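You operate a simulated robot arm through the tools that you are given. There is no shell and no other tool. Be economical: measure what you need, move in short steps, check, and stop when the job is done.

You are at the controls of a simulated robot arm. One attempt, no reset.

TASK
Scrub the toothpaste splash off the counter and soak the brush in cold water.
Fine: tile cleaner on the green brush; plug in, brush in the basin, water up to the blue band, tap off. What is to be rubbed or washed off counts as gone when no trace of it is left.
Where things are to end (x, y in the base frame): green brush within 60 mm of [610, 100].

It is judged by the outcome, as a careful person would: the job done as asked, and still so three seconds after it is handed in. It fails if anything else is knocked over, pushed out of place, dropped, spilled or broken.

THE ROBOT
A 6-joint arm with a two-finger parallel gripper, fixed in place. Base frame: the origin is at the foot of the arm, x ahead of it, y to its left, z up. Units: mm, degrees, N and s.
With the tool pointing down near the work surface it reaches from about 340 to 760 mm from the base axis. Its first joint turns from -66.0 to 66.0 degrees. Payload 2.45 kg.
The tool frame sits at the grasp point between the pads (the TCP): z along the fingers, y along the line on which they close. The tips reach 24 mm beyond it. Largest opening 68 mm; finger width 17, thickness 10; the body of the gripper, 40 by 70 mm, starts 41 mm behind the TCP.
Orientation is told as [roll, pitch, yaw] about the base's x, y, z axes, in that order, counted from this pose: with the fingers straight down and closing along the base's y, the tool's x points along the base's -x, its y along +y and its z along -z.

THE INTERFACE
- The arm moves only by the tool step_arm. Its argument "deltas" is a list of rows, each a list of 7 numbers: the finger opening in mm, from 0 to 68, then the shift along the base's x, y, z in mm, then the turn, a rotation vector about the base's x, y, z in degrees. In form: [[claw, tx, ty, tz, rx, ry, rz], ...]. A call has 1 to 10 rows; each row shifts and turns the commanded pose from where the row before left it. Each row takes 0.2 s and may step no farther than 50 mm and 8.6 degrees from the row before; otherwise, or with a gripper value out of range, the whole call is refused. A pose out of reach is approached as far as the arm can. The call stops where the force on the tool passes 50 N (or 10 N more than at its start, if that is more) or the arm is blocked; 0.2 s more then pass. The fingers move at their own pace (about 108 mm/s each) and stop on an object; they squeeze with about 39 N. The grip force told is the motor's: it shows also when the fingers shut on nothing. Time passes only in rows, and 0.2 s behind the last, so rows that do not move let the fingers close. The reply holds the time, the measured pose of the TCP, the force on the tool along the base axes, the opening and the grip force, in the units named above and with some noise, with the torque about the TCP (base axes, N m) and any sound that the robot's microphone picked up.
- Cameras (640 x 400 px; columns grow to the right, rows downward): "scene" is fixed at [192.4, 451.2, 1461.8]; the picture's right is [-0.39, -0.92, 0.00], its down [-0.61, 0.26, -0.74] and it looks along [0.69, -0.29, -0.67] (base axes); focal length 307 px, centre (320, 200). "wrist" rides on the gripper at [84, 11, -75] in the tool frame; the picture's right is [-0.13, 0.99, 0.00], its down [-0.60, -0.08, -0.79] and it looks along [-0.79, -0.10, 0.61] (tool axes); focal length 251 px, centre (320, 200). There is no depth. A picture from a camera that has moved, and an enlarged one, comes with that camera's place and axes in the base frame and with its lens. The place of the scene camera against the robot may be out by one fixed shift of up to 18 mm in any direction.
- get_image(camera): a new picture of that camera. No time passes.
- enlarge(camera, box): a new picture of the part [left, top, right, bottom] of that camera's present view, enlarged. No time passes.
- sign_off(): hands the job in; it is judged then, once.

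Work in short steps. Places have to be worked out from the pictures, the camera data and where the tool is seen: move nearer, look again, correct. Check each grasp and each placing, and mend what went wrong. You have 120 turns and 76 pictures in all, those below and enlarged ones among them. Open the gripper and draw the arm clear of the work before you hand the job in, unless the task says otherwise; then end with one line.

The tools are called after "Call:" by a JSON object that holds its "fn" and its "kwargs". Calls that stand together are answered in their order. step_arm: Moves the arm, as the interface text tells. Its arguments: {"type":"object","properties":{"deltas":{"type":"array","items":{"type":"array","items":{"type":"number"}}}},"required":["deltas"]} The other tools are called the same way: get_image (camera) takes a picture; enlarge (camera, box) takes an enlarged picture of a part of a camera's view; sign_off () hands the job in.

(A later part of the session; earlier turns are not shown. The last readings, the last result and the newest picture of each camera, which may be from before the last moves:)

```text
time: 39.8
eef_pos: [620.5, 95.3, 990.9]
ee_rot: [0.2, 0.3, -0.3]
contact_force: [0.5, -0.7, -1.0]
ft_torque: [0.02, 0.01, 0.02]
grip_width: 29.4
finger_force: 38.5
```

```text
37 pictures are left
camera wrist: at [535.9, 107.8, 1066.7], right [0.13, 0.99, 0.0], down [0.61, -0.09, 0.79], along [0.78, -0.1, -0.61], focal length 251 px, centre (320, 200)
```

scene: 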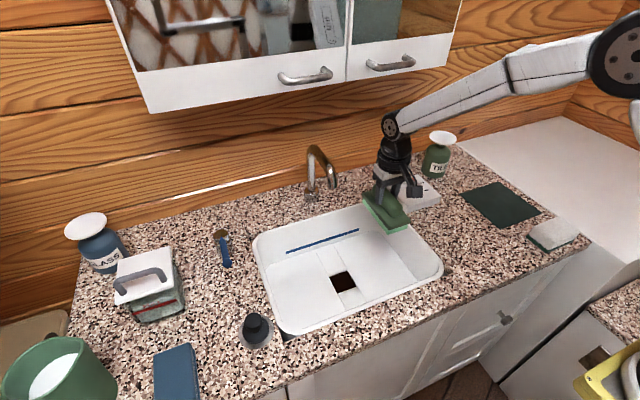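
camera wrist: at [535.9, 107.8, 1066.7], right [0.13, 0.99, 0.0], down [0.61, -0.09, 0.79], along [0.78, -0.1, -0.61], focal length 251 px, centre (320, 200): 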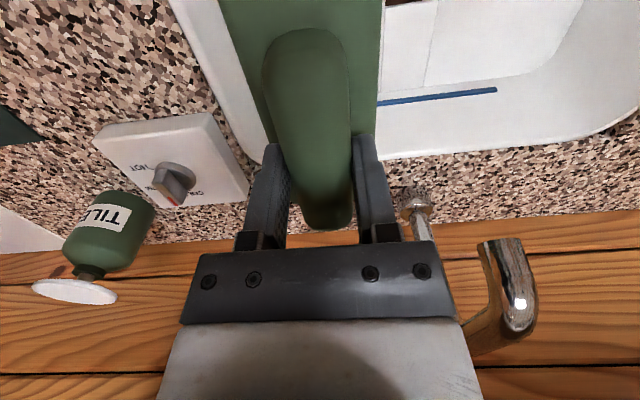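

Nothing near the path. I descend into the basin.

Call:
{"fn": "step_arm", "kwargs": {"deltas": [[10, 0, 5, -40, 0, 0, 0], [10, 0, 0, -40, 0, 0, 0], [10, 0, 0, -40, 0, 0, 0], [10, 0, 0, -30, 0, 0, 0], [10, 0, 0, -25, 0, 0, 0]]}}

Call:
{"fn": "get_image", "kwargs": {"camera": "scene"}}

```text
time: 41.0
eef_pos: [621.7, 101.9, 814.2]
ee_rot: [0.2, 0.4, -0.4]
contact_force: [-1.2, 0.5, -1.8]
ft_torque: [0.0, -0.02, 0.04]
grip_width: 29.6
finger_force: 39.3
```

```text
36 pictures are left
```

scene: 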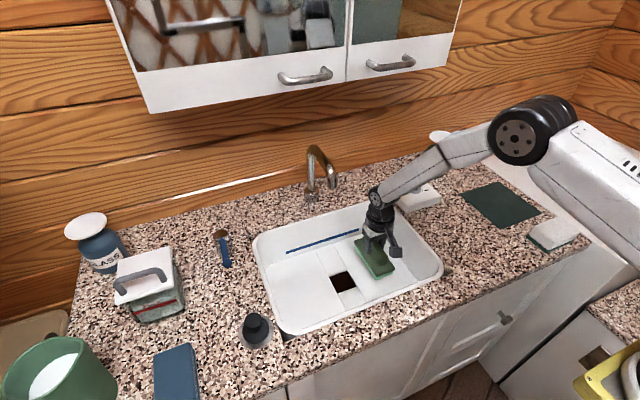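

Brush is inside the basin, close to the floor. I continue in small steps until contact.

Call:
{"fn": "step_arm", "kwargs": {"deltas": [[10, 0, 0, -10, 0, 0, 0], [10, 0, 0, -10, 0, 0, 0], [10, 0, 0, -6, 0, 0, 0], [10, 0, 0, -4, 0, 0, 0]]}}

```text
time: 42.0
eef_pos: [621.8, 97.8, 785.1]
ee_rot: [0.2, 0.4, -0.3]
contact_force: [0.0, -0.7, -1.1]
ft_torque: [0.0, 0.0, 0.03]
grip_width: 29.4
finger_force: 39.2
```

Call:
{"fn": "step_arm", "kwargs": {"deltas": [[10, 0, 0, -4, 0, 0, 0], [10, 0, 0, -4, 0, 0, 0]]}}

```text
time: 42.8
eef_pos: [622.6, 100.2, 781.0]
ee_rot: [0.1, 0.5, -0.3]
contact_force: [-10.5, -0.8, 14.7]
ft_torque: [-0.13, -0.23, -0.06]
grip_width: 29.5
finger_force: 39.3
stopped in row 2: the force on the tool passed its limit at 52 N (the readings are from after the stop); the commanded pose is now the measured one
```

On the basin floor. I release and rise straight up.

Call:
{"fn": "step_arm", "kwargs": {"deltas": [[10, 0, 0, 1, 0, 0, 0], [35, 0, 0, 0, 0, 0, 0], [60, 0, 0, 0, 0, 0, 0], [60, 0, 0, 10, 0, 0, 0], [60, 0, 0, 30, 0, 0, 0], [60, 0, 0, 40, 0, 0, 0], [60, 0, 0, 40, 0, 0, 0], [60, 0, 0, 40, 0, 0, 0], [60, 0, 0, 40, 0, 0, 0]]}}

Call:
{"fn": "get_image", "kwargs": {"camera": "scene"}}

Call:
{"fn": "get_image", "kwargs": {"camera": "wrist"}}

```text
time: 44.8
eef_pos: [619.8, 97.3, 982.7]
ee_rot: [0.2, 0.6, -0.3]
contact_force: [-0.6, -0.3, 1.5]
ft_torque: [-0.03, -0.01, -0.02]
grip_width: 60.1
finger_force: 0.0
```

```text
35 pictures are left
```

scene: 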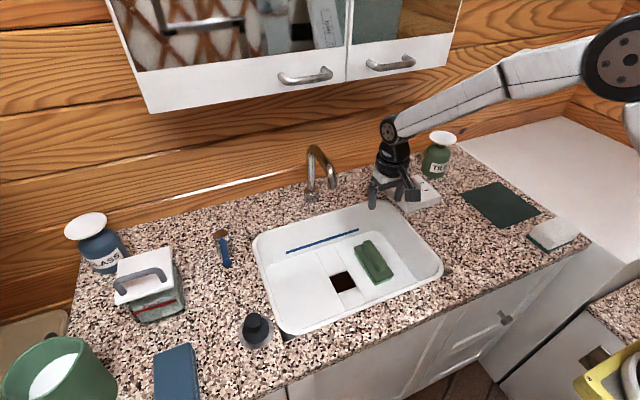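

```text
34 pictures are left
camera wrist: at [535.6, 109.9, 1058.5], right [0.13, 0.99, 0.0], down [0.61, -0.08, 0.79], along [0.78, -0.1, -0.62], focal length 251 px, centre (320, 200)
```

wrist: 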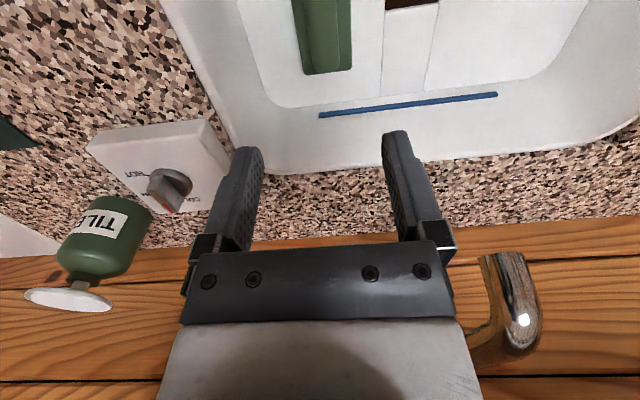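

Brush placed at ≈(622,100). Next the plug, estimated at ≈(500,473). The lever cap is near (746,491,890) with its tip near (652,491). I move to look at the plug.

Call:
{"fn": "step_arm", "kwargs": {"deltas": [[60, -14, 36, 4, 0, 0, 0], [60, -14, 36, 4, 0, 0, 0], [60, -14, 36, 4, 0, 0, 0], [60, -14, 36, 4, 0, 0, 0], [60, -14, 36, 0, 0, 0, 0], [60, -14, 36, 0, 0, 0, 0], [60, -14, 36, 0, 0, 0, 0], [60, -14, 36, 0, 0, 0, 0], [60, -14, 36, 0, 0, 0, 0], [60, -14, 20, 0, 0, 0, 0]]}}

Call:
{"fn": "get_image", "kwargs": {"camera": "wrist"}}

Call:
{"fn": "enlarge", "kwargs": {"camera": "scene", "box": [410, 190, 500, 255]}}

```text
time: 47.0
eef_pos: [480.6, 440.2, 995.9]
ee_rot: [0.2, 0.5, -0.3]
contact_force: [0.7, -0.6, 0.7]
ft_torque: [0.0, 0.01, 0.02]
grip_width: 59.8
finger_force: 0.0
```

```text
33 pictures are left
camera wrist: at [396.7, 452.0, 1071.7], right [0.13, 0.99, 0.0], down [0.61, -0.08, 0.79], along [0.78, -0.1, -0.62], focal length 251 px, centre (320, 200)
```

wrist: 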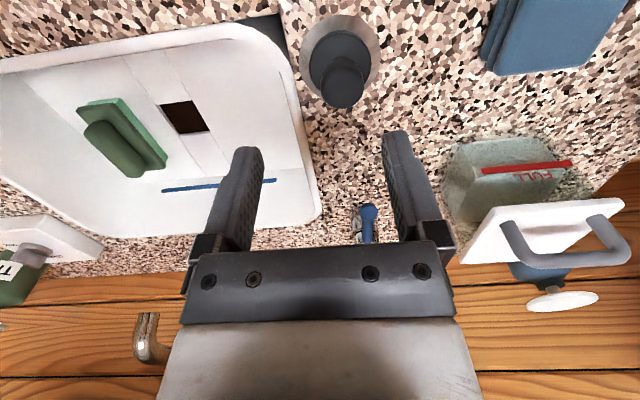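

```text
6.15 times, centred on (455, 222) of scene
camera zoom: at [192.4, 451.2, 1461.8], right [-0.39, -0.92, 0.0], down [-0.61, 0.26, -0.74], along [0.69, -0.29, -0.67], focal length 1887 px, centre (-511, 62)
```

zoom: 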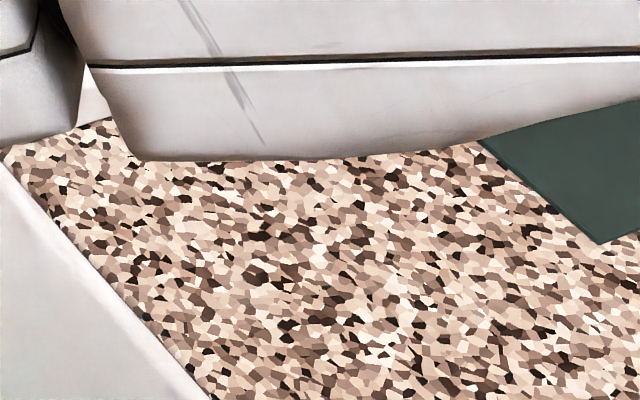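

The splash is gone. Plug is near (499,457). I enlarge the view of it.

Call:
{"fn": "enlarge", "kwargs": {"camera": "wrist", "box": [280, 0, 400, 120]}}

Call:
{"fn": "enlarge", "kwargs": {"camera": "scene", "box": [205, 290, 305, 360]}}

```text
3.33 times, centred on (340, 60) of wrist
camera zoom: at [396.7, 452.0, 1071.7], right [0.13, 0.99, 0.0], down [0.61, -0.08, 0.79], along [0.78, -0.1, -0.62], focal length 838 px, centre (253, 667)
```

zoom: 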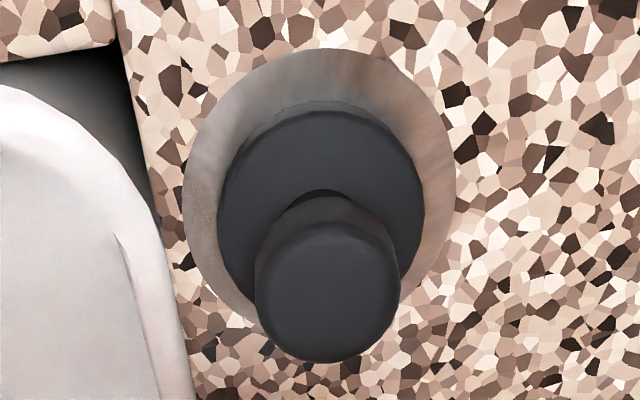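

```text
5.71 times, centred on (255, 325) of scene
camera zoom: at [192.4, 451.2, 1461.8], right [-0.39, -0.92, 0.0], down [-0.61, 0.26, -0.74], along [0.69, -0.29, -0.67], focal length 1752 px, centre (691, -514)
```

zoom: 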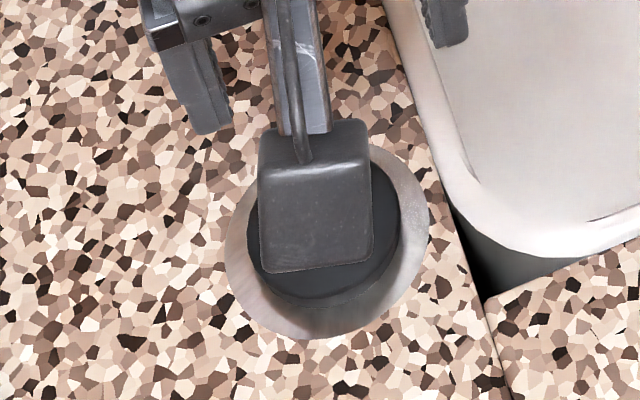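

Knob ≈35 mm wide, top ≈z 890, centre ≈(495,456). I lower over it to z≈925 and check alignment.

Call:
{"fn": "step_arm", "kwargs": {"deltas": [[66, 15, 16, -35, 0, 0, 0], [66, 0, 0, -35, 0, 0, 0]]}}

Call:
{"fn": "get_image", "kwargs": {"camera": "wrist"}}

Call:
{"fn": "enlarge", "kwargs": {"camera": "scene", "box": [205, 260, 305, 360]}}

```text
time: 47.5
eef_pos: [497.7, 456.7, 928.0]
ee_rot: [0.2, 0.5, -0.3]
contact_force: [0.9, -0.2, 0.6]
ft_torque: [-0.01, 0.03, 0.0]
grip_width: 66.1
finger_force: 0.1
```

```text
29 pictures are left
camera wrist: at [412.7, 469.5, 1003.4], right [0.13, 0.99, 0.0], down [0.61, -0.08, 0.79], along [0.78, -0.1, -0.62], focal length 251 px, centre (320, 200)
```

wrist: 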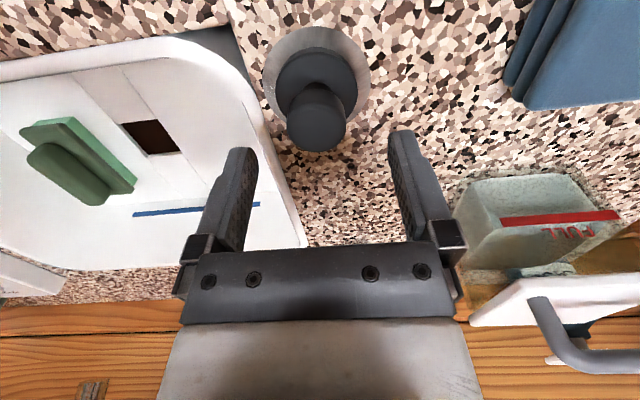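

```text
4.00 times, centred on (255, 310) of scene
camera zoom: at [192.4, 451.2, 1461.8], right [-0.39, -0.92, 0.0], down [-0.61, 0.26, -0.74], along [0.69, -0.29, -0.67], focal length 1227 px, centre (580, -240)
```

zoom: 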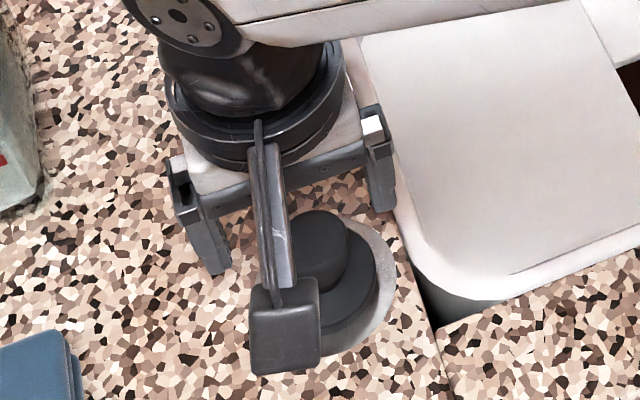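

Aligned with the knob (≈(498,456), top ≈880). I descend to z≈876 and close.

Call:
{"fn": "step_arm", "kwargs": {"deltas": [[66, 0, 0, -20, 0, 0, 0], [66, 0, 0, -20, 0, 0, 0], [66, 0, 0, -11, 0, 0, 0], [45, 0, 0, 0, 0, 0, 0], [25, 0, 0, 0, 0, 0, 0], [10, 0, 0, 0, 0, 0, 0], [10, 0, 0, 0, 0, 0, 0]]}}

```text
time: 49.1
eef_pos: [496.7, 459.9, 876.4]
ee_rot: [0.4, 0.4, -0.3]
contact_force: [1.7, -0.2, 2.8]
ft_torque: [0.07, -0.04, -0.04]
grip_width: 32.8
finger_force: 39.0
```

Gripped at 32.8 mm. Lift and check.

Call:
{"fn": "step_arm", "kwargs": {"deltas": [[10, 0, 0, 15, 0, 0, 0], [10, 0, 0, 35, 0, 0, 0], [10, 0, 0, 40, 0, 0, 0], [10, 0, 0, 30, 0, 0, 0], [10, 10, -30, 0, 0, 0, 0], [10, 15, -40, 0, 0, 0, 0], [10, 15, -40, 0, 0, 0, 0], [10, 15, -40, 0, 0, 0, 0], [10, 15, -40, 0, 0, 0, 0]]}}

Call:
{"fn": "get_image", "kwargs": {"camera": "scene"}}

Call:
{"fn": "get_image", "kwargs": {"camera": "wrist"}}

```text
time: 51.1
eef_pos: [566.8, 269.2, 993.5]
ee_rot: [0.3, 0.4, -0.2]
contact_force: [-0.6, -1.4, -0.4]
ft_torque: [0.01, 0.01, 0.03]
grip_width: 32.9
finger_force: 38.5
```

```text
27 pictures are left
```

scene: 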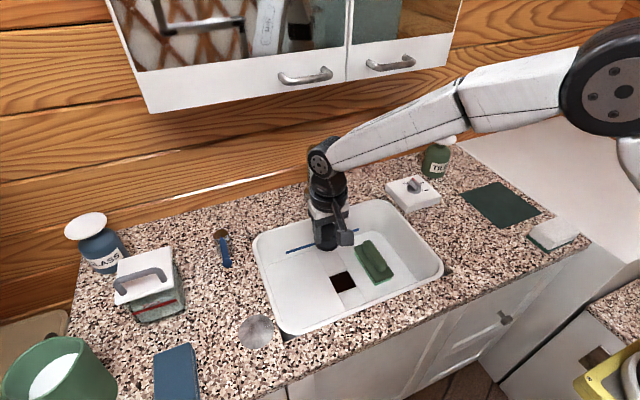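

```text
26 pictures are left
camera wrist: at [482.3, 281.7, 1069.0], right [0.13, 0.99, 0.0], down [0.61, -0.08, 0.79], along [0.78, -0.1, -0.62], focal length 251 px, centre (320, 200)
```

wrist: 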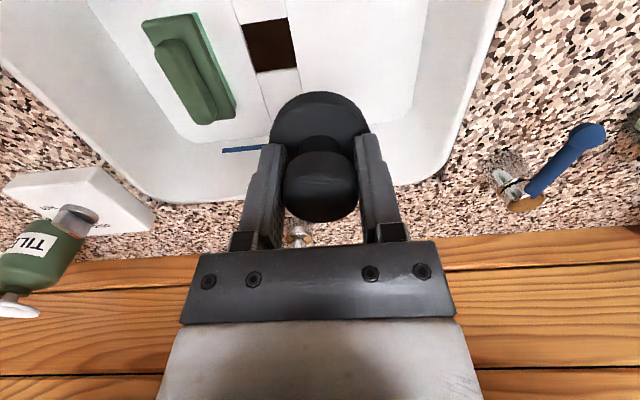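

Plug is held, saucer stayed. Drain estimated at (604.5,203). I zoom on drain to refine size and centre.

Call:
{"fn": "enlarge", "kwargs": {"camera": "wrist", "box": [220, 0, 380, 120]}}

```text
3.33 times, centred on (300, 60) of wrist
camera zoom: at [482.3, 281.7, 1069.0], right [0.13, 0.99, 0.0], down [0.61, -0.08, 0.79], along [0.78, -0.1, -0.62], focal length 838 px, centre (387, 667)
```

zoom: 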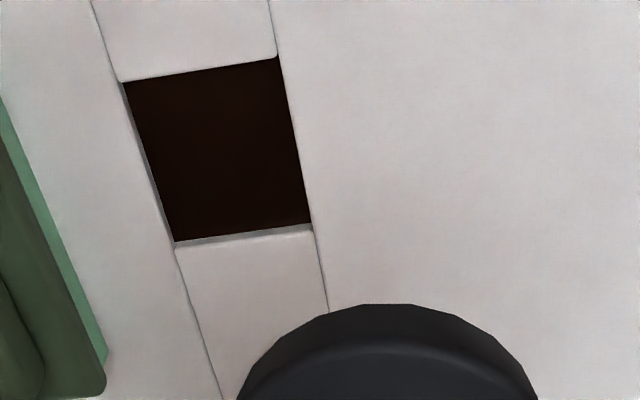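

The hole is a 58 mm square, centre ≈(607–611,200). I move above it and measure again from there to pin down the depth.

Call:
{"fn": "step_arm", "kwargs": {"deltas": [[10, 20, -33, -40, 0, 0, 0], [10, 20, -33, -40, 0, 0, 0]]}}

Call:
{"fn": "enlarge", "kwargs": {"camera": "wrist", "box": [240, 0, 400, 120]}}

```text
refused: row 1 steps farther than a row can; nothing moved
```

```text
3.33 times, centred on (320, 60) of wrist
camera zoom: at [482.3, 281.7, 1069.0], right [0.13, 0.99, 0.0], down [0.61, -0.08, 0.79], along [0.78, -0.1, -0.62], focal length 838 px, centre (320, 667)
```

zoom: 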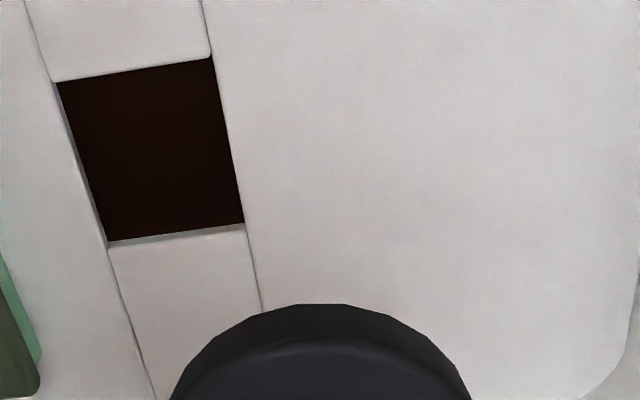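

The step was too long; I redo it with smaller rows.

Call:
{"fn": "step_arm", "kwargs": {"deltas": [[10, 13, -22, -20, 0, 0, 0], [10, 13, -22, -20, 0, 0, 0], [10, 14, -22, -25, 0, 0, 0], [10, 0, 0, -25, 0, 0, 0]]}}

Call:
{"fn": "enlarge", "kwargs": {"camera": "wrist", "box": [240, 0, 400, 120]}}

```text
time: 52.1
eef_pos: [609.7, 202.6, 905.4]
ee_rot: [0.3, 0.5, -0.2]
contact_force: [-0.4, 0.2, -1.0]
ft_torque: [-0.02, 0.01, 0.01]
grip_width: 32.8
finger_force: 39.2
```

```text
3.33 times, centred on (320, 60) of wrist
camera zoom: at [524.6, 215.4, 980.6], right [0.13, 0.99, 0.0], down [0.61, -0.08, 0.79], along [0.78, -0.1, -0.62], focal length 838 px, centre (320, 667)
```

zoom: 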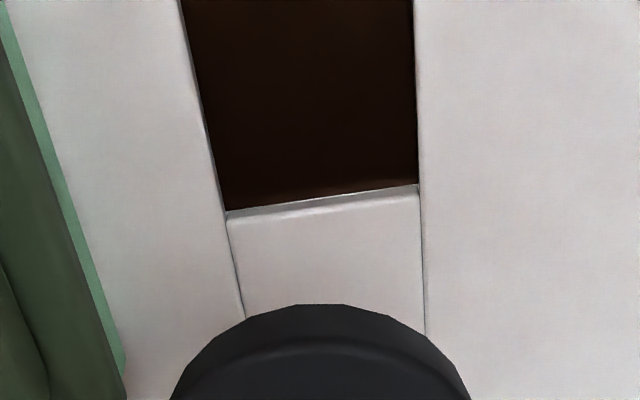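

Centre ≈(606.5,202). I shift there and descend to about 40 mm above the hole, then check.

Call:
{"fn": "step_arm", "kwargs": {"deltas": [[10, -3, 0, -30, 0, 0, 0], [10, 0, 0, -30, 0, 0, 0], [10, 0, 0, -30, 0, 0, 0], [10, 0, 0, -25, 0, 0, 0], [10, 0, 0, 0, 0, 0, 0]]}}

Call:
{"fn": "enlarge", "kwargs": {"camera": "wrist", "box": [240, 0, 400, 120]}}

Call:
{"fn": "enlarge", "kwargs": {"camera": "scene", "box": [290, 220, 410, 320]}}

```text
time: 53.4
eef_pos: [604.4, 203.8, 790.0]
ee_rot: [0.3, 0.4, -0.3]
contact_force: [0.1, -0.6, -0.3]
ft_torque: [-0.01, -0.01, 0.0]
grip_width: 33.0
finger_force: 39.4
```

```text
3.33 times, centred on (320, 60) of wrist
camera zoom: at [518.7, 216.4, 865.0], right [0.13, 0.99, 0.0], down [0.61, -0.08, 0.79], along [0.78, -0.1, -0.62], focal length 838 px, centre (320, 667)
```

zoom: 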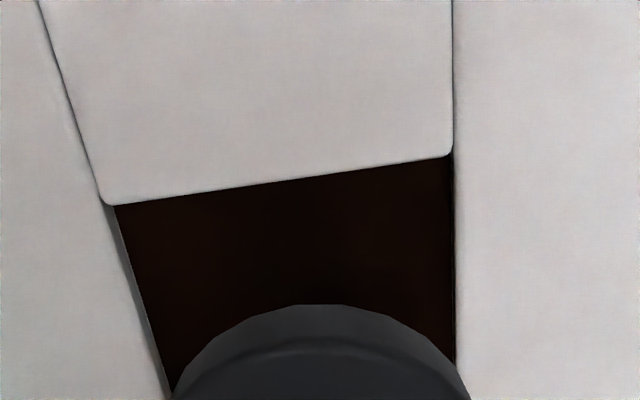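

```text
4.00 times, centred on (350, 270) of scene
camera zoom: at [192.4, 451.2, 1461.8], right [-0.39, -0.92, 0.0], down [-0.61, 0.26, -0.74], along [0.69, -0.29, -0.67], focal length 1227 px, centre (200, -80)
```

zoom: 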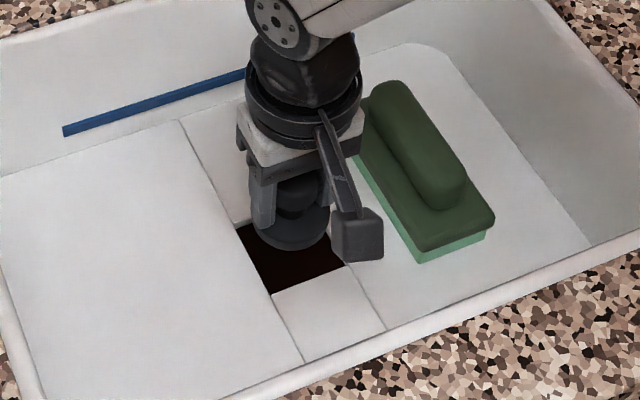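

Geometry consistent: hole x 577.6–635.6, y 172.5–231. I nudge (+1,-1.5) and descend slowly.

Call:
{"fn": "step_arm", "kwargs": {"deltas": [[10, 1, -1.5, -12, 0, 0, 0], [10, 0, 0, -8, 0, 0, 0], [10, 0, 0, -5, 0, 0, 0], [10, 0, 0, -5, 0, 0, 0], [10, 0, 0, -4, 0, 0, 0]]}}

```text
time: 54.5
eef_pos: [605.1, 202.2, 757.3]
ee_rot: [0.2, 0.4, -0.3]
contact_force: [0.9, -0.6, -0.2]
ft_torque: [0.03, 0.04, 0.03]
grip_width: 32.9
finger_force: 39.2
```

Call:
{"fn": "step_arm", "kwargs": {"deltas": [[10, 0, 0, -3, 0, 0, 0], [10, 0, 0, -3, 0, 0, 0], [10, 0, 0, -3, 0, 0, 0]]}}

Call:
{"fn": "enlarge", "kwargs": {"camera": "scene", "box": [290, 220, 410, 320]}}

```text
time: 55.4
eef_pos: [606.5, 202.6, 747.0]
ee_rot: [0.3, 0.3, -0.3]
contact_force: [0.1, 0.1, -1.0]
ft_torque: [0.03, -0.01, 0.02]
grip_width: 33.0
finger_force: 39.3
```

```text
4.00 times, centred on (350, 270) of scene
camera zoom: at [192.4, 451.2, 1461.8], right [-0.39, -0.92, 0.0], down [-0.61, 0.26, -0.74], along [0.69, -0.29, -0.67], focal length 1227 px, centre (200, -80)
```

zoom: 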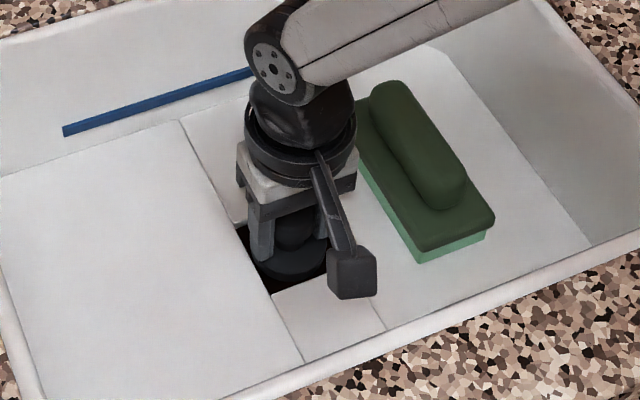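

Well centred over the hole. Continue down until contact.

Call:
{"fn": "step_arm", "kwargs": {"deltas": [[10, 0, 0, -3, 0, 0, 0], [10, 0, 0, -3, 0, 0, 0], [10, 0, 0, -3, 0, 0, 0], [10, 0, 0, -3, 0, 0, 0]]}}

```text
time: 56.2
eef_pos: [605.7, 202.7, 743.9]
ee_rot: [0.2, 0.5, -0.3]
contact_force: [-9.2, -4.1, 14.4]
ft_torque: [0.01, 0.04, 0.03]
grip_width: 33.1
finger_force: 38.4
stopped in row 4: the force on the tool passed its limit at 55 N (the readings are from after the stop); the commanded pose is now the measured one
```

Contact at z≈742. I look at whether the plug is seated.

Call:
{"fn": "enlarge", "kwargs": {"camera": "scene", "box": [320, 245, 390, 300]}}

Call:
{"fn": "enlarge", "kwargs": {"camera": "wrist", "box": [220, 0, 420, 160]}}

```text
7.27 times, centred on (355, 272) of scene
camera zoom: at [191.9, 451.0, 1462.0], right [-0.39, -0.92, 0.0], down [-0.61, 0.26, -0.74], along [0.69, -0.29, -0.67], focal length 2230 px, centre (66, -327)
```

zoom: 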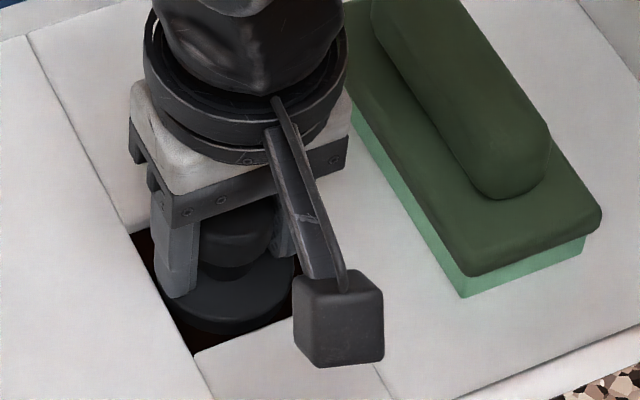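

```text
2.50 times, centred on (320, 80) of wrist
camera zoom: at [521.4, 215.1, 819.9], right [0.13, 0.99, 0.0], down [0.61, -0.08, 0.79], along [0.78, -0.1, -0.62], focal length 629 px, centre (320, 500)
```

zoom: 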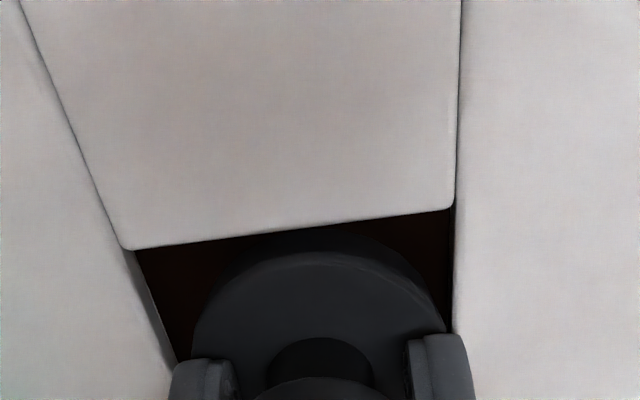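

The plug lies inside the hole. I press a little more to seat it firmly, then release.

Call:
{"fn": "step_arm", "kwargs": {"deltas": [[10, 0, 0, -1.5, 0, 0, 0], [10, 0, 0, -1, 0, 0, 0]]}}

Call:
{"fn": "step_arm", "kwargs": {"deltas": [[10, 0, 0, 1, 0, 0, 0], [35, 0, 0, 0, 0, 0, 0], [52, 0, 0, 0, 0, 0, 0], [52, 0, 0, 15, 0, 0, 0], [52, 0, 0, 30, 0, 0, 0], [52, 0, 0, 40, 0, 0, 0], [52, 0, 0, 40, 0, 0, 0], [52, 0, 0, 40, 0, 0, 0], [52, 0, 0, 40, 0, 0, 0]]}}

Call:
{"fn": "enlarge", "kwargs": {"camera": "scene", "box": [280, 220, 410, 310]}}

Call:
{"fn": "enlarge", "kwargs": {"camera": "wrist", "box": [220, 0, 420, 160]}}

```text
time: 56.8
eef_pos: [607.6, 203.1, 743.4]
ee_rot: [0.3, 0.6, -0.4]
contact_force: [-9.6, -5.2, 15.6]
ft_torque: [-0.11, -0.06, -0.06]
grip_width: 33.0
finger_force: 39.1
stopped in row 2: the force on the tool passed its limit at 54 N (the readings are from after the stop); the commanded pose is now the measured one
```

```text
time: 58.8
eef_pos: [607.9, 203.4, 952.6]
ee_rot: [0.1, 0.5, -0.3]
contact_force: [-0.3, -0.2, 0.3]
ft_torque: [0.0, 0.0, -0.02]
grip_width: 52.0
finger_force: 0.0
```

```text
4.44 times, centred on (345, 265) of scene
camera zoom: at [192.3, 451.2, 1461.8], right [-0.39, -0.92, 0.0], down [-0.61, 0.26, -0.74], along [0.69, -0.29, -0.67], focal length 1363 px, centre (209, -89)
```

zoom: 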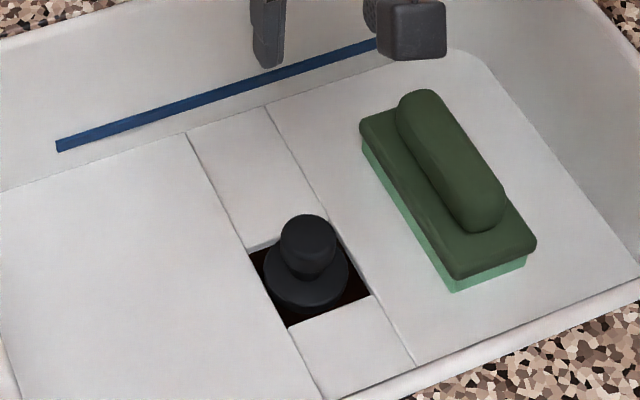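

```text
2.50 times, centred on (320, 80) of wrist
camera zoom: at [523.0, 217.0, 1028.9], right [0.13, 0.99, 0.0], down [0.61, -0.08, 0.79], along [0.78, -0.1, -0.62], focal length 629 px, centre (320, 500)
```

zoom: 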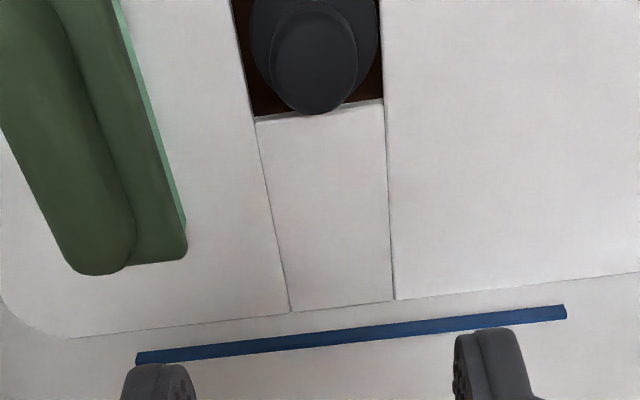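

Plug is seated upright. Next the temperature dial: I move to view it up close.

Call:
{"fn": "step_arm", "kwargs": {"deltas": [[52, 2, -37, 5, 0, 0, 0], [52, 2, -37, 5, 0, 0, 0], [52, 2, -37, 5, 0, 0, 0], [52, 2, -37, 5, 0, 0, 0], [52, 2, -37, 5, 0, 0, 0], [52, 2, -37, 5, 0, 0, 0], [52, 0, -40, 0, 0, 0, 0]]}}

Call:
{"fn": "enlarge", "kwargs": {"camera": "wrist", "box": [240, 100, 400, 220]}}

```text
time: 60.4
eef_pos: [618.3, -60.6, 978.8]
ee_rot: [0.2, 0.4, -0.2]
contact_force: [-0.6, -0.5, -0.2]
ft_torque: [-0.02, 0.03, 0.0]
grip_width: 52.0
finger_force: 0.0
```

```text
3.33 times, centred on (320, 160) of wrist
camera zoom: at [533.2, -47.4, 1054.2], right [0.13, 0.99, 0.0], down [0.61, -0.08, 0.79], along [0.78, -0.1, -0.62], focal length 838 px, centre (320, 333)
```

zoom: 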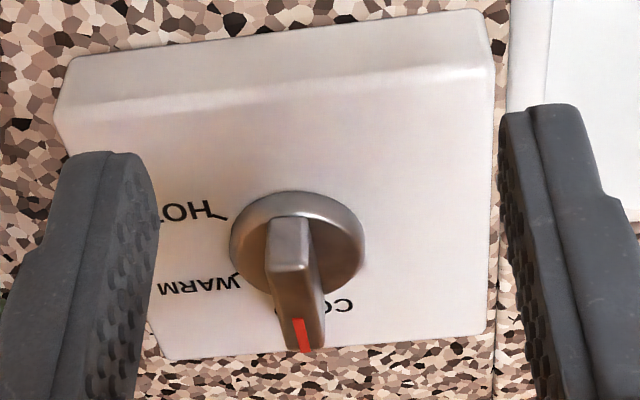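

The red pointer already stands at COLD, so the dial stays. Now I go to look at the blue lever closely.

Call:
{"fn": "step_arm", "kwargs": {"deltas": [[52, -9, 46, 4, 0, 0, 0], [52, -9, 46, 4, 0, 0, 0], [52, -9, 46, 4, 0, 0, 0], [52, -9, 46, 4, 0, 0, 0], [52, -9, 46, 4, 0, 0, 0], [52, -9, 46, 0, 0, 0, 0], [52, -9, 46, 0, 0, 0, 0], [52, -9, 46, 0, 0, 0, 0], [52, -9, 46, 0, 0, 0, 0], [52, -9, 46, 0, 0, 0, 0]]}}

Call:
{"fn": "step_arm", "kwargs": {"deltas": [[52, -9, 46, 0, 0, 0, 0], [52, 0, 35, 0, 0, 0, 0]]}}

Call:
{"fn": "enlarge", "kwargs": {"camera": "wrist", "box": [220, 80, 460, 260]}}

```text
time: 62.6
eef_pos: [531.0, 404.6, 998.7]
ee_rot: [0.2, 0.5, -0.4]
contact_force: [-0.1, 0.5, -0.2]
ft_torque: [-0.04, 0.0, 0.01]
grip_width: 52.0
finger_force: 0.0
```

```text
time: 63.2
eef_pos: [522.8, 483.4, 1001.5]
ee_rot: [0.3, 0.6, -0.3]
contact_force: [0.3, -0.5, 0.8]
ft_torque: [-0.01, -0.01, 0.0]
grip_width: 51.8
finger_force: 0.0
```

```text
2.22 times, centred on (340, 170) of wrist
camera zoom: at [438.1, 495.6, 1077.7], right [0.13, 0.99, 0.0], down [0.61, -0.08, 0.79], along [0.78, -0.1, -0.62], focal length 559 px, centre (276, 267)
```

zoom: 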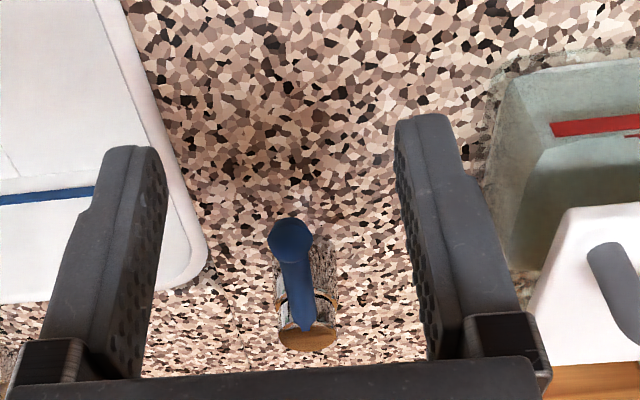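

Lever: pivot ≈(730,477), ball tip ≈(642,477), z≈902, beyond straight-down reach. I tilt the tool 35° outward and approach with the fingers as an open fork around the lever.

Call:
{"fn": "step_arm", "kwargs": {"deltas": [[44, 10, 0, -4, 0, -7, 0], [44, 10, 0, -4, 0, -7, 0], [44, 10, -2, -4, 0, -7, 0], [44, 10, -2, -4, 0, -7, 0], [44, 15, -2, -4, 0, -7, 0], [44, 15, 0, 0, 0, 0, 0]]}}

Call:
{"fn": "get_image", "kwargs": {"camera": "wrist"}}

```text
time: 64.6
eef_pos: [590.6, 477.8, 978.1]
ee_rot: [0.4, -34.6, -0.3]
contact_force: [-0.3, 0.5, -0.2]
ft_torque: [0.02, 0.02, 0.02]
grip_width: 44.0
finger_force: 0.1
```

```text
13 pictures are left
camera wrist: at [477.3, 490.1, 992.5], right [0.11, 0.99, 0.08], down [0.05, -0.08, 1.0], along [0.99, -0.1, -0.06], focal length 251 px, centre (320, 200)
```

wrist: 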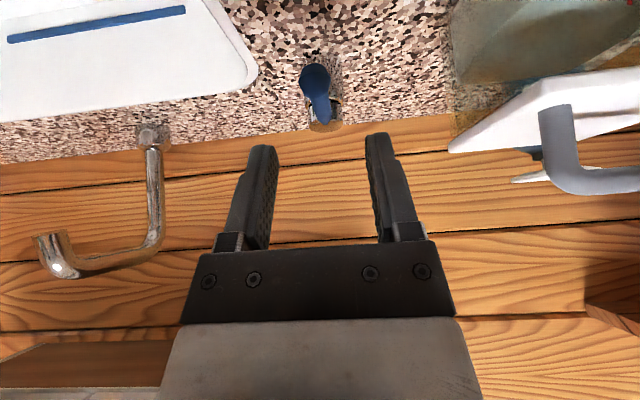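

Ball ≈(642,475.6,899), confirmed. I move over it and lower the fork around the lever.

Call:
{"fn": "step_arm", "kwargs": {"deltas": [[44, 14, -0.5, -9, 0, 0, 0], [44, 14, -0.5, -9, 0, 0, 0], [44, 14, -0.5, -9, 0, 0, 0], [44, 14, -0.5, -9, 0, 0, 0], [44, 0, 0, -15, 0, 0, 0], [44, 0, 0, -15, 0, 0, 0], [44, 0, 0, -8, 0, 0, 0]]}}

Call:
{"fn": "get_image", "kwargs": {"camera": "wrist"}}

Call:
{"fn": "enlarge", "kwargs": {"camera": "scene", "box": [180, 190, 300, 290]}}

```text
time: 66.2
eef_pos: [645.1, 473.1, 905.8]
ee_rot: [0.5, -34.4, -0.4]
contact_force: [0.0, 0.1, 0.2]
ft_torque: [0.01, -0.02, -0.02]
grip_width: 44.3
finger_force: 0.1
```

```text
12 pictures are left
camera wrist: at [531.7, 485.6, 919.6], right [0.11, 0.99, 0.08], down [0.05, -0.09, 1.0], along [0.99, -0.1, -0.06], focal length 251 px, centre (320, 200)
```

wrist: 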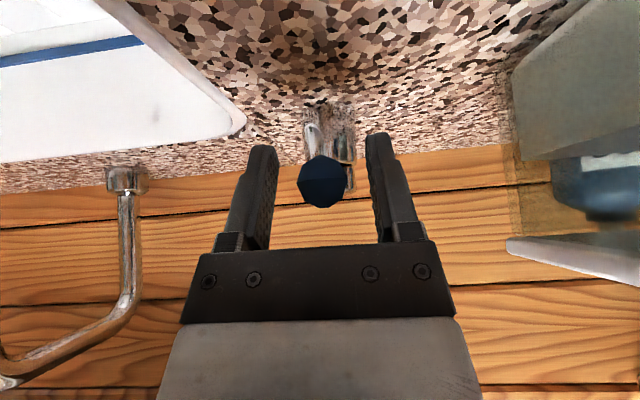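

```text
4.00 times, centred on (240, 240) of scene
camera zoom: at [192.4, 451.2, 1461.8], right [-0.39, -0.92, 0.0], down [-0.61, 0.26, -0.74], along [0.69, -0.29, -0.67], focal length 1227 px, centre (640, 40)
```

zoom: 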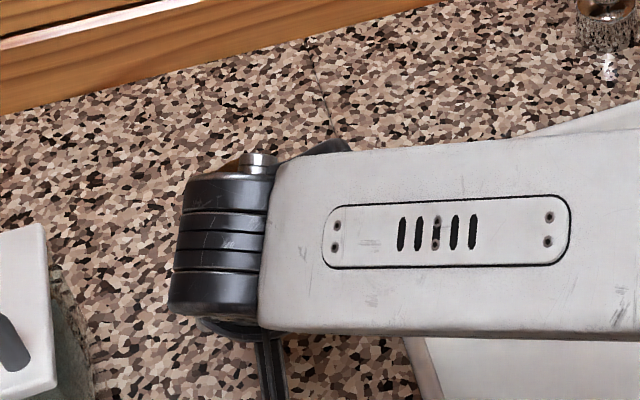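

The ball is centred between the fingers. I test by pushing it sideways toward the sink (-y), watching force and sound.

Call:
{"fn": "step_arm", "kwargs": {"deltas": [[44, 0, -8, 0, 0, 0, 0], [44, 0, -6, 0, 0, 0, 0], [44, 0, -5, 0, 0, 0, 0], [44, 0, -5, 0, 0, 0, 0]]}}

```text
time: 67.2
eef_pos: [645.8, 448.6, 904.7]
ee_rot: [0.3, -34.5, -0.4]
contact_force: [0.0, -0.2, -0.5]
ft_torque: [-0.01, -0.01, 0.03]
grip_width: 44.3
finger_force: 0.1
```

Call:
{"fn": "step_arm", "kwargs": {"deltas": [[44, 0, -5, 0, 0, 0, 0], [44, 1, -5, 0, 0, 0, 0]]}}

Call:
{"fn": "get_image", "kwargs": {"camera": "wrist"}}

```text
time: 67.8
eef_pos: [647.1, 439.9, 904.5]
ee_rot: [0.5, -34.5, -0.3]
contact_force: [0.0, 0.7, 0.2]
ft_torque: [-0.02, 0.04, 0.01]
grip_width: 44.2
finger_force: 0.2
```

```text
10 pictures are left
camera wrist: at [533.4, 451.9, 918.7], right [0.11, 0.99, 0.08], down [0.05, -0.08, 1.0], along [0.99, -0.1, -0.06], focal length 251 px, centre (320, 200)
```

wrist: 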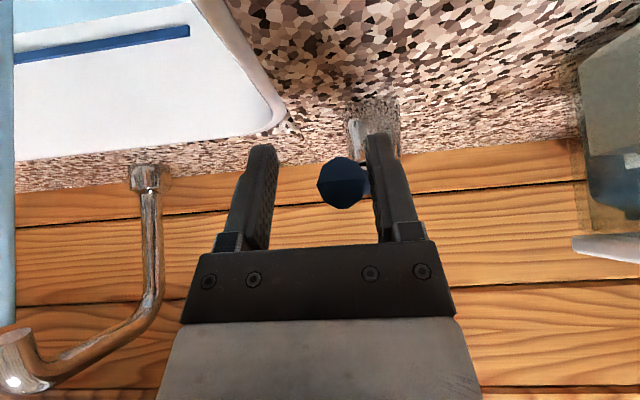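

A light-blue stream appears under the spout: water is running. I check the level in the scene.

Call:
{"fn": "enlarge", "kwargs": {"camera": "scene", "box": [240, 140, 450, 340]}}

```text
2.00 times, centred on (345, 240) of scene
camera zoom: at [192.4, 451.2, 1461.8], right [-0.39, -0.92, 0.0], down [-0.61, 0.26, -0.74], along [0.69, -0.29, -0.67], focal length 613 px, centre (270, 120)
```

zoom: 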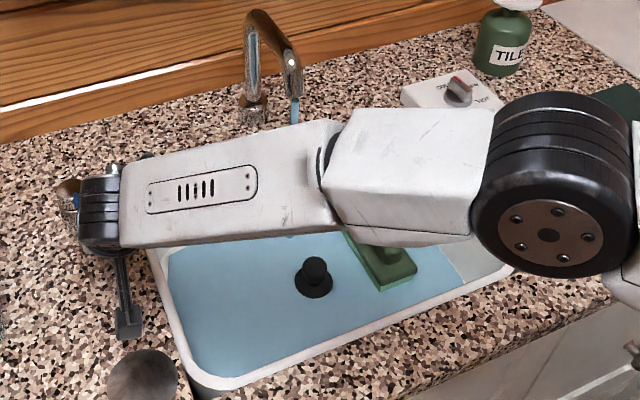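

Water is filling over the plugged floor. I zoom the wrist view at the band to gauge the level and rate.

Call:
{"fn": "enlarge", "kwargs": {"camera": "wrist", "box": [0, 0, 240, 150]}}

```text
2.67 times, centred on (120, 75) of wrist
camera zoom: at [533.4, 451.9, 918.7], right [0.11, 0.99, 0.08], down [0.05, -0.08, 1.0], along [0.99, -0.1, -0.06], focal length 670 px, centre (853, 533)
```

zoom: 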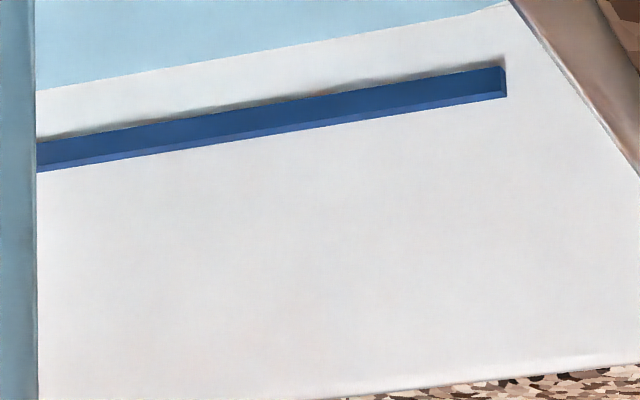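

Water is ~28 mm below the band. I let about 1 s pass and measure the rise.

Call:
{"fn": "step_arm", "kwargs": {"deltas": [[44, 0, 0, 0, 0, 0, 0], [44, 0, 0, 0, 0, 0, 0], [44, 0, 0, 0, 0, 0, 0], [44, 0, 0, 0, 0, 0, 0]]}}

Call:
{"fn": "enlarge", "kwargs": {"camera": "wrist", "box": [0, 0, 240, 150]}}

```text
time: 68.8
eef_pos: [645.7, 439.9, 904.6]
ee_rot: [0.4, -34.4, -0.3]
contact_force: [1.1, -0.1, 0.5]
ft_torque: [-0.02, 0.02, 0.01]
grip_width: 44.2
finger_force: 0.1
```

```text
2.67 times, centred on (120, 75) of wrist
camera zoom: at [533.3, 452.2, 918.8], right [0.11, 0.99, 0.08], down [0.05, -0.09, 1.0], along [0.99, -0.1, -0.06], focal length 670 px, centre (853, 533)
```

zoom: 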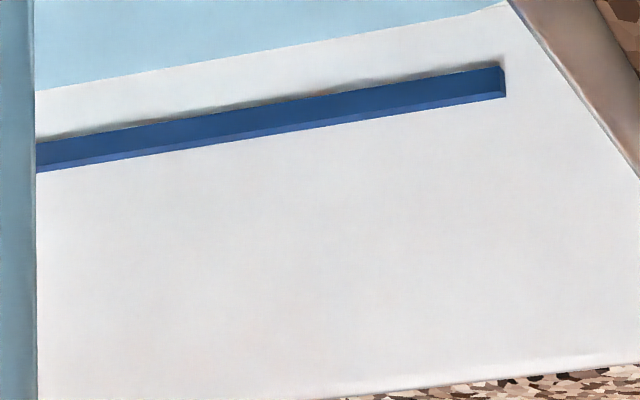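

Barely any change in 1 s, so the rate is slow. I wait about 4 s more (2 calls) and look again.

Call:
{"fn": "step_arm", "kwargs": {"deltas": [[44, 0, 0, 0, 0, 0, 0], [44, 0, 0, 0, 0, 0, 0], [44, 0, 0, 0, 0, 0, 0], [44, 0, 0, 0, 0, 0, 0], [44, 0, 0, 0, 0, 0, 0], [44, 0, 0, 0, 0, 0, 0], [44, 0, 0, 0, 0, 0, 0], [44, 0, 0, 0, 0, 0, 0], [44, 0, 0, 0, 0, 0, 0], [44, 0, 0, 0, 0, 0, 0]]}}

Call:
{"fn": "step_arm", "kwargs": {"deltas": [[44, 0, 0, 0, 0, 0, 0], [44, 0, 0, 0, 0, 0, 0], [44, 0, 0, 0, 0, 0, 0], [44, 0, 0, 0, 0, 0, 0], [44, 0, 0, 0, 0, 0, 0], [44, 0, 0, 0, 0, 0, 0], [44, 0, 0, 0, 0, 0, 0], [44, 0, 0, 0, 0, 0, 0], [44, 0, 0, 0, 0, 0, 0], [44, 0, 0, 0, 0, 0, 0]]}}

Call:
{"fn": "enlarge", "kwargs": {"camera": "wrist", "box": [0, 0, 240, 150]}}

```text
time: 71.0
eef_pos: [646.4, 439.8, 904.7]
ee_rot: [0.4, -34.5, -0.3]
contact_force: [0.2, 0.3, 0.7]
ft_torque: [0.02, -0.01, 0.01]
grip_width: 44.2
finger_force: 0.1
```

```text
time: 73.2
eef_pos: [646.6, 439.7, 903.6]
ee_rot: [0.5, -34.5, -0.3]
contact_force: [1.1, 0.3, -0.5]
ft_torque: [0.0, 0.0, 0.01]
grip_width: 44.0
finger_force: 0.0
```

```text
2.67 times, centred on (120, 75) of wrist
camera zoom: at [533.3, 452.2, 918.8], right [0.11, 0.99, 0.08], down [0.05, -0.09, 1.0], along [0.99, -0.1, -0.06], focal length 670 px, centre (853, 533)
```

zoom: 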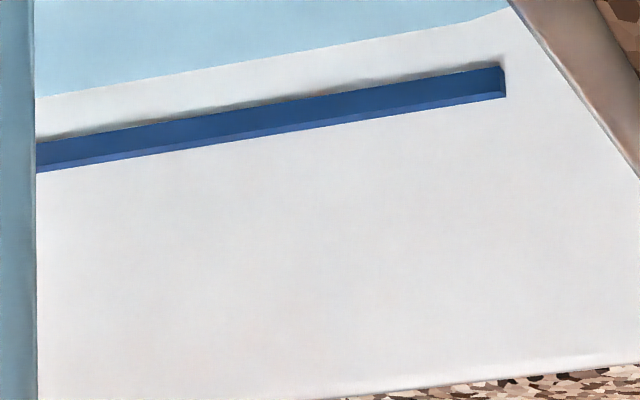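

Rate ≈1.2 px/s with ~55 px to go; too slow. I open the lever further (to ≈40°), wait a bit and re-measure.

Call:
{"fn": "step_arm", "kwargs": {"deltas": [[44, 4, -8, 0, 0, 0, 0], [44, 4, -8, 0, 0, 0, 0], [44, 4, -8, 0, 0, 0, 0], [44, 4, -7, 0, 0, 0, 0], [44, 0, 0, 0, 0, 0, 0], [44, 0, 0, 0, 0, 0, 0], [44, 0, 0, 0, 0, 0, 0], [44, 0, 0, 0, 0, 0, 0], [44, 0, 0, 0, 0, 0, 0], [44, 0, 0, 0, 0, 0, 0]]}}

Call:
{"fn": "get_image", "kwargs": {"camera": "wrist"}}

```text
time: 75.4
eef_pos: [662.9, 408.2, 906.7]
ee_rot: [0.3, -34.5, -0.4]
contact_force: [-0.5, 0.5, 1.0]
ft_torque: [-0.01, -0.01, -0.02]
grip_width: 43.9
finger_force: 0.2
```

```text
5 pictures are left
camera wrist: at [549.9, 421.0, 919.7], right [0.11, 0.99, 0.08], down [0.05, -0.09, 1.0], along [0.99, -0.1, -0.06], focal length 251 px, centre (320, 200)
```

wrist: 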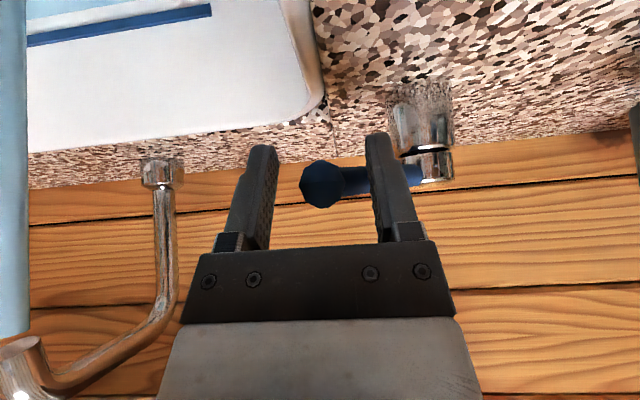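

I wait ~2 s and zoom on the band to get the new rate.

Call:
{"fn": "step_arm", "kwargs": {"deltas": [[44, 0, 0, 0, 0, 0, 0], [44, 0, 0, 0, 0, 0, 0], [44, 0, 0, 0, 0, 0, 0], [44, 0, 0, 0, 0, 0, 0], [44, 0, 0, 0, 0, 0, 0], [44, 0, 0, 0, 0, 0, 0], [44, 0, 0, 0, 0, 0, 0], [44, 0, 0, 0, 0, 0, 0]]}}

Call:
{"fn": "enlarge", "kwargs": {"camera": "wrist", "box": [0, 0, 240, 150]}}

```text
time: 77.2
eef_pos: [663.2, 408.7, 905.3]
ee_rot: [0.4, -34.5, -0.3]
contact_force: [0.2, 0.4, -0.3]
ft_torque: [0.0, -0.01, 0.0]
grip_width: 43.8
finger_force: 0.1
```

```text
2.67 times, centred on (120, 75) of wrist
camera zoom: at [549.9, 421.0, 919.7], right [0.11, 0.99, 0.08], down [0.05, -0.09, 1.0], along [0.99, -0.1, -0.06], focal length 670 px, centre (853, 533)
```

zoom: 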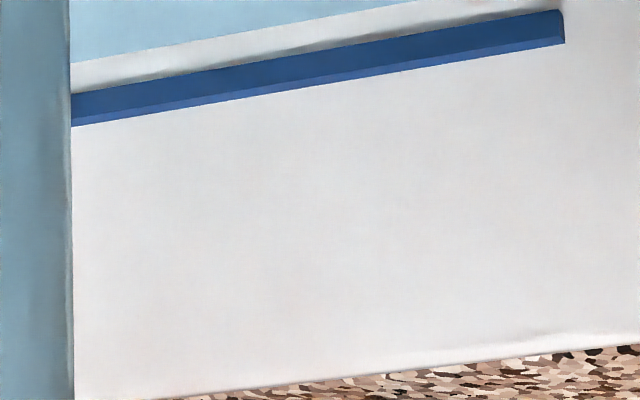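

Rate is now ≈3 px/s with ~45 px to the band's middle (≈14 s). I wait about 11 s, then check.

Call:
{"fn": "step_arm", "kwargs": {"deltas": [[44, 0, 0, 0, 0, 0, 0], [44, 0, 0, 0, 0, 0, 0], [44, 0, 0, 0, 0, 0, 0], [44, 0, 0, 0, 0, 0, 0], [44, 0, 0, 0, 0, 0, 0], [44, 0, 0, 0, 0, 0, 0], [44, 0, 0, 0, 0, 0, 0], [44, 0, 0, 0, 0, 0, 0], [44, 0, 0, 0, 0, 0, 0], [44, 0, 0, 0, 0, 0, 0]]}}

Call:
{"fn": "step_arm", "kwargs": {"deltas": [[44, 0, 0, 0, 0, 0, 0], [44, 0, 0, 0, 0, 0, 0], [44, 0, 0, 0, 0, 0, 0], [44, 0, 0, 0, 0, 0, 0], [44, 0, 0, 0, 0, 0, 0], [44, 0, 0, 0, 0, 0, 0], [44, 0, 0, 0, 0, 0, 0], [44, 0, 0, 0, 0, 0, 0], [44, 0, 0, 0, 0, 0, 0], [44, 0, 0, 0, 0, 0, 0]]}}

Call:
{"fn": "step_arm", "kwargs": {"deltas": [[44, 0, 0, 0, 0, 0, 0], [44, 0, 0, 0, 0, 0, 0], [44, 0, 0, 0, 0, 0, 0], [44, 0, 0, 0, 0, 0, 0], [44, 0, 0, 0, 0, 0, 0], [44, 0, 0, 0, 0, 0, 0], [44, 0, 0, 0, 0, 0, 0], [44, 0, 0, 0, 0, 0, 0], [44, 0, 0, 0, 0, 0, 0], [44, 0, 0, 0, 0, 0, 0]]}}

Call:
{"fn": "step_arm", "kwargs": {"deltas": [[44, 0, 0, 0, 0, 0, 0], [44, 0, 0, 0, 0, 0, 0], [44, 0, 0, 0, 0, 0, 0], [44, 0, 0, 0, 0, 0, 0], [44, 0, 0, 0, 0, 0, 0], [44, 0, 0, 0, 0, 0, 0], [44, 0, 0, 0, 0, 0, 0], [44, 0, 0, 0, 0, 0, 0], [44, 0, 0, 0, 0, 0, 0]]}}

Call:
{"fn": "enlarge", "kwargs": {"camera": "wrist", "box": [0, 0, 240, 150]}}

```text
time: 79.4
eef_pos: [662.1, 409.9, 906.0]
ee_rot: [0.4, -34.5, -0.2]
contact_force: [0.5, -0.4, 0.4]
ft_torque: [0.0, -0.01, 0.01]
grip_width: 44.1
finger_force: 0.0
```

```text
time: 81.6
eef_pos: [662.7, 409.1, 904.8]
ee_rot: [0.4, -34.5, -0.3]
contact_force: [0.3, 0.1, -1.3]
ft_torque: [0.03, -0.03, 0.01]
grip_width: 44.0
finger_force: 0.1
```

```text
time: 83.8
eef_pos: [663.4, 407.9, 904.7]
ee_rot: [0.5, -34.5, -0.4]
contact_force: [-0.4, -0.6, 0.0]
ft_torque: [-0.01, 0.01, 0.0]
grip_width: 44.0
finger_force: 0.1
```

```text
time: 85.8
eef_pos: [663.5, 409.4, 905.7]
ee_rot: [0.4, -34.6, -0.3]
contact_force: [-0.4, -0.8, 0.0]
ft_torque: [-0.02, -0.01, 0.02]
grip_width: 44.1
finger_force: 0.1
```

```text
2.67 times, centred on (120, 75) of wrist
camera zoom: at [549.9, 421.0, 919.7], right [0.11, 0.99, 0.08], down [0.05, -0.09, 1.0], along [0.99, -0.1, -0.06], focal length 670 px, centre (853, 533)
```

zoom: 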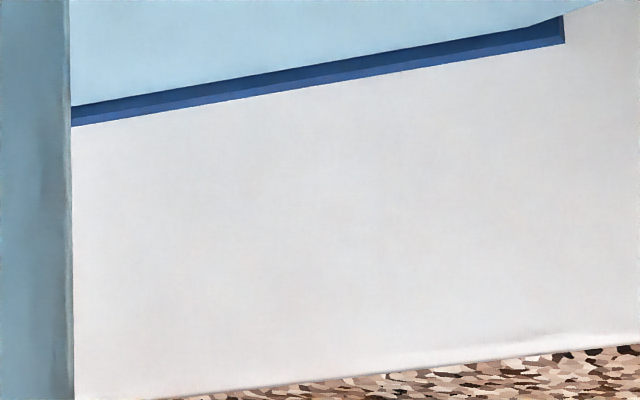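

Water is now at the middle of the band. I close the tap at once by swinging the lever back to its original position.

Call:
{"fn": "step_arm", "kwargs": {"deltas": [[44, -2, 26, 0, 0, 0, 0], [44, -5, 18, 0, 0, 0, 0], [44, -5, 16, 0, 0, 0, 0], [44, -4, 13, 0, 0, 0, 0], [44, -2, 8, 0, 0, 0, 0]]}}

Call:
{"fn": "get_image", "kwargs": {"camera": "wrist"}}

```text
time: 87.0
eef_pos: [643.0, 488.0, 906.0]
ee_rot: [0.5, -34.5, -0.4]
contact_force: [0.3, -0.3, -0.5]
ft_torque: [0.01, 0.0, 0.04]
grip_width: 43.9
finger_force: 0.1
out of reach, approached as far as the arm can: row 5
```

```text
2 pictures are left
camera wrist: at [530.3, 500.9, 920.0], right [0.11, 0.99, 0.08], down [0.05, -0.09, 1.0], along [0.99, -0.1, -0.06], focal length 251 px, centre (320, 200)
```

wrist: 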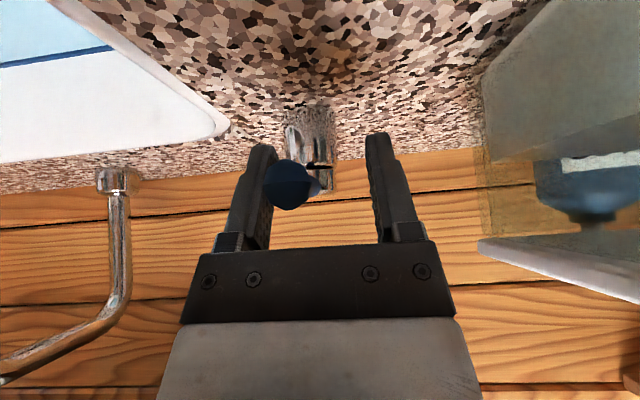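

Ball is back at its original y≈476. I nudge a little further to be sure it's at the stop, guarded by force, then look at the spout.

Call:
{"fn": "step_arm", "kwargs": {"deltas": [[44, -3, 1, 0, 0, 0, 0], [44, -1, 2, 0, 0, 0, 0], [44, 0, 2, 0, 0, 0, 0]]}}

```text
time: 87.8
eef_pos: [640.1, 492.1, 906.2]
ee_rot: [0.3, -34.6, -0.3]
contact_force: [2.6, -5.4, -0.2]
ft_torque: [-0.08, -0.01, -0.06]
grip_width: 48.1
finger_force: 3.2
```

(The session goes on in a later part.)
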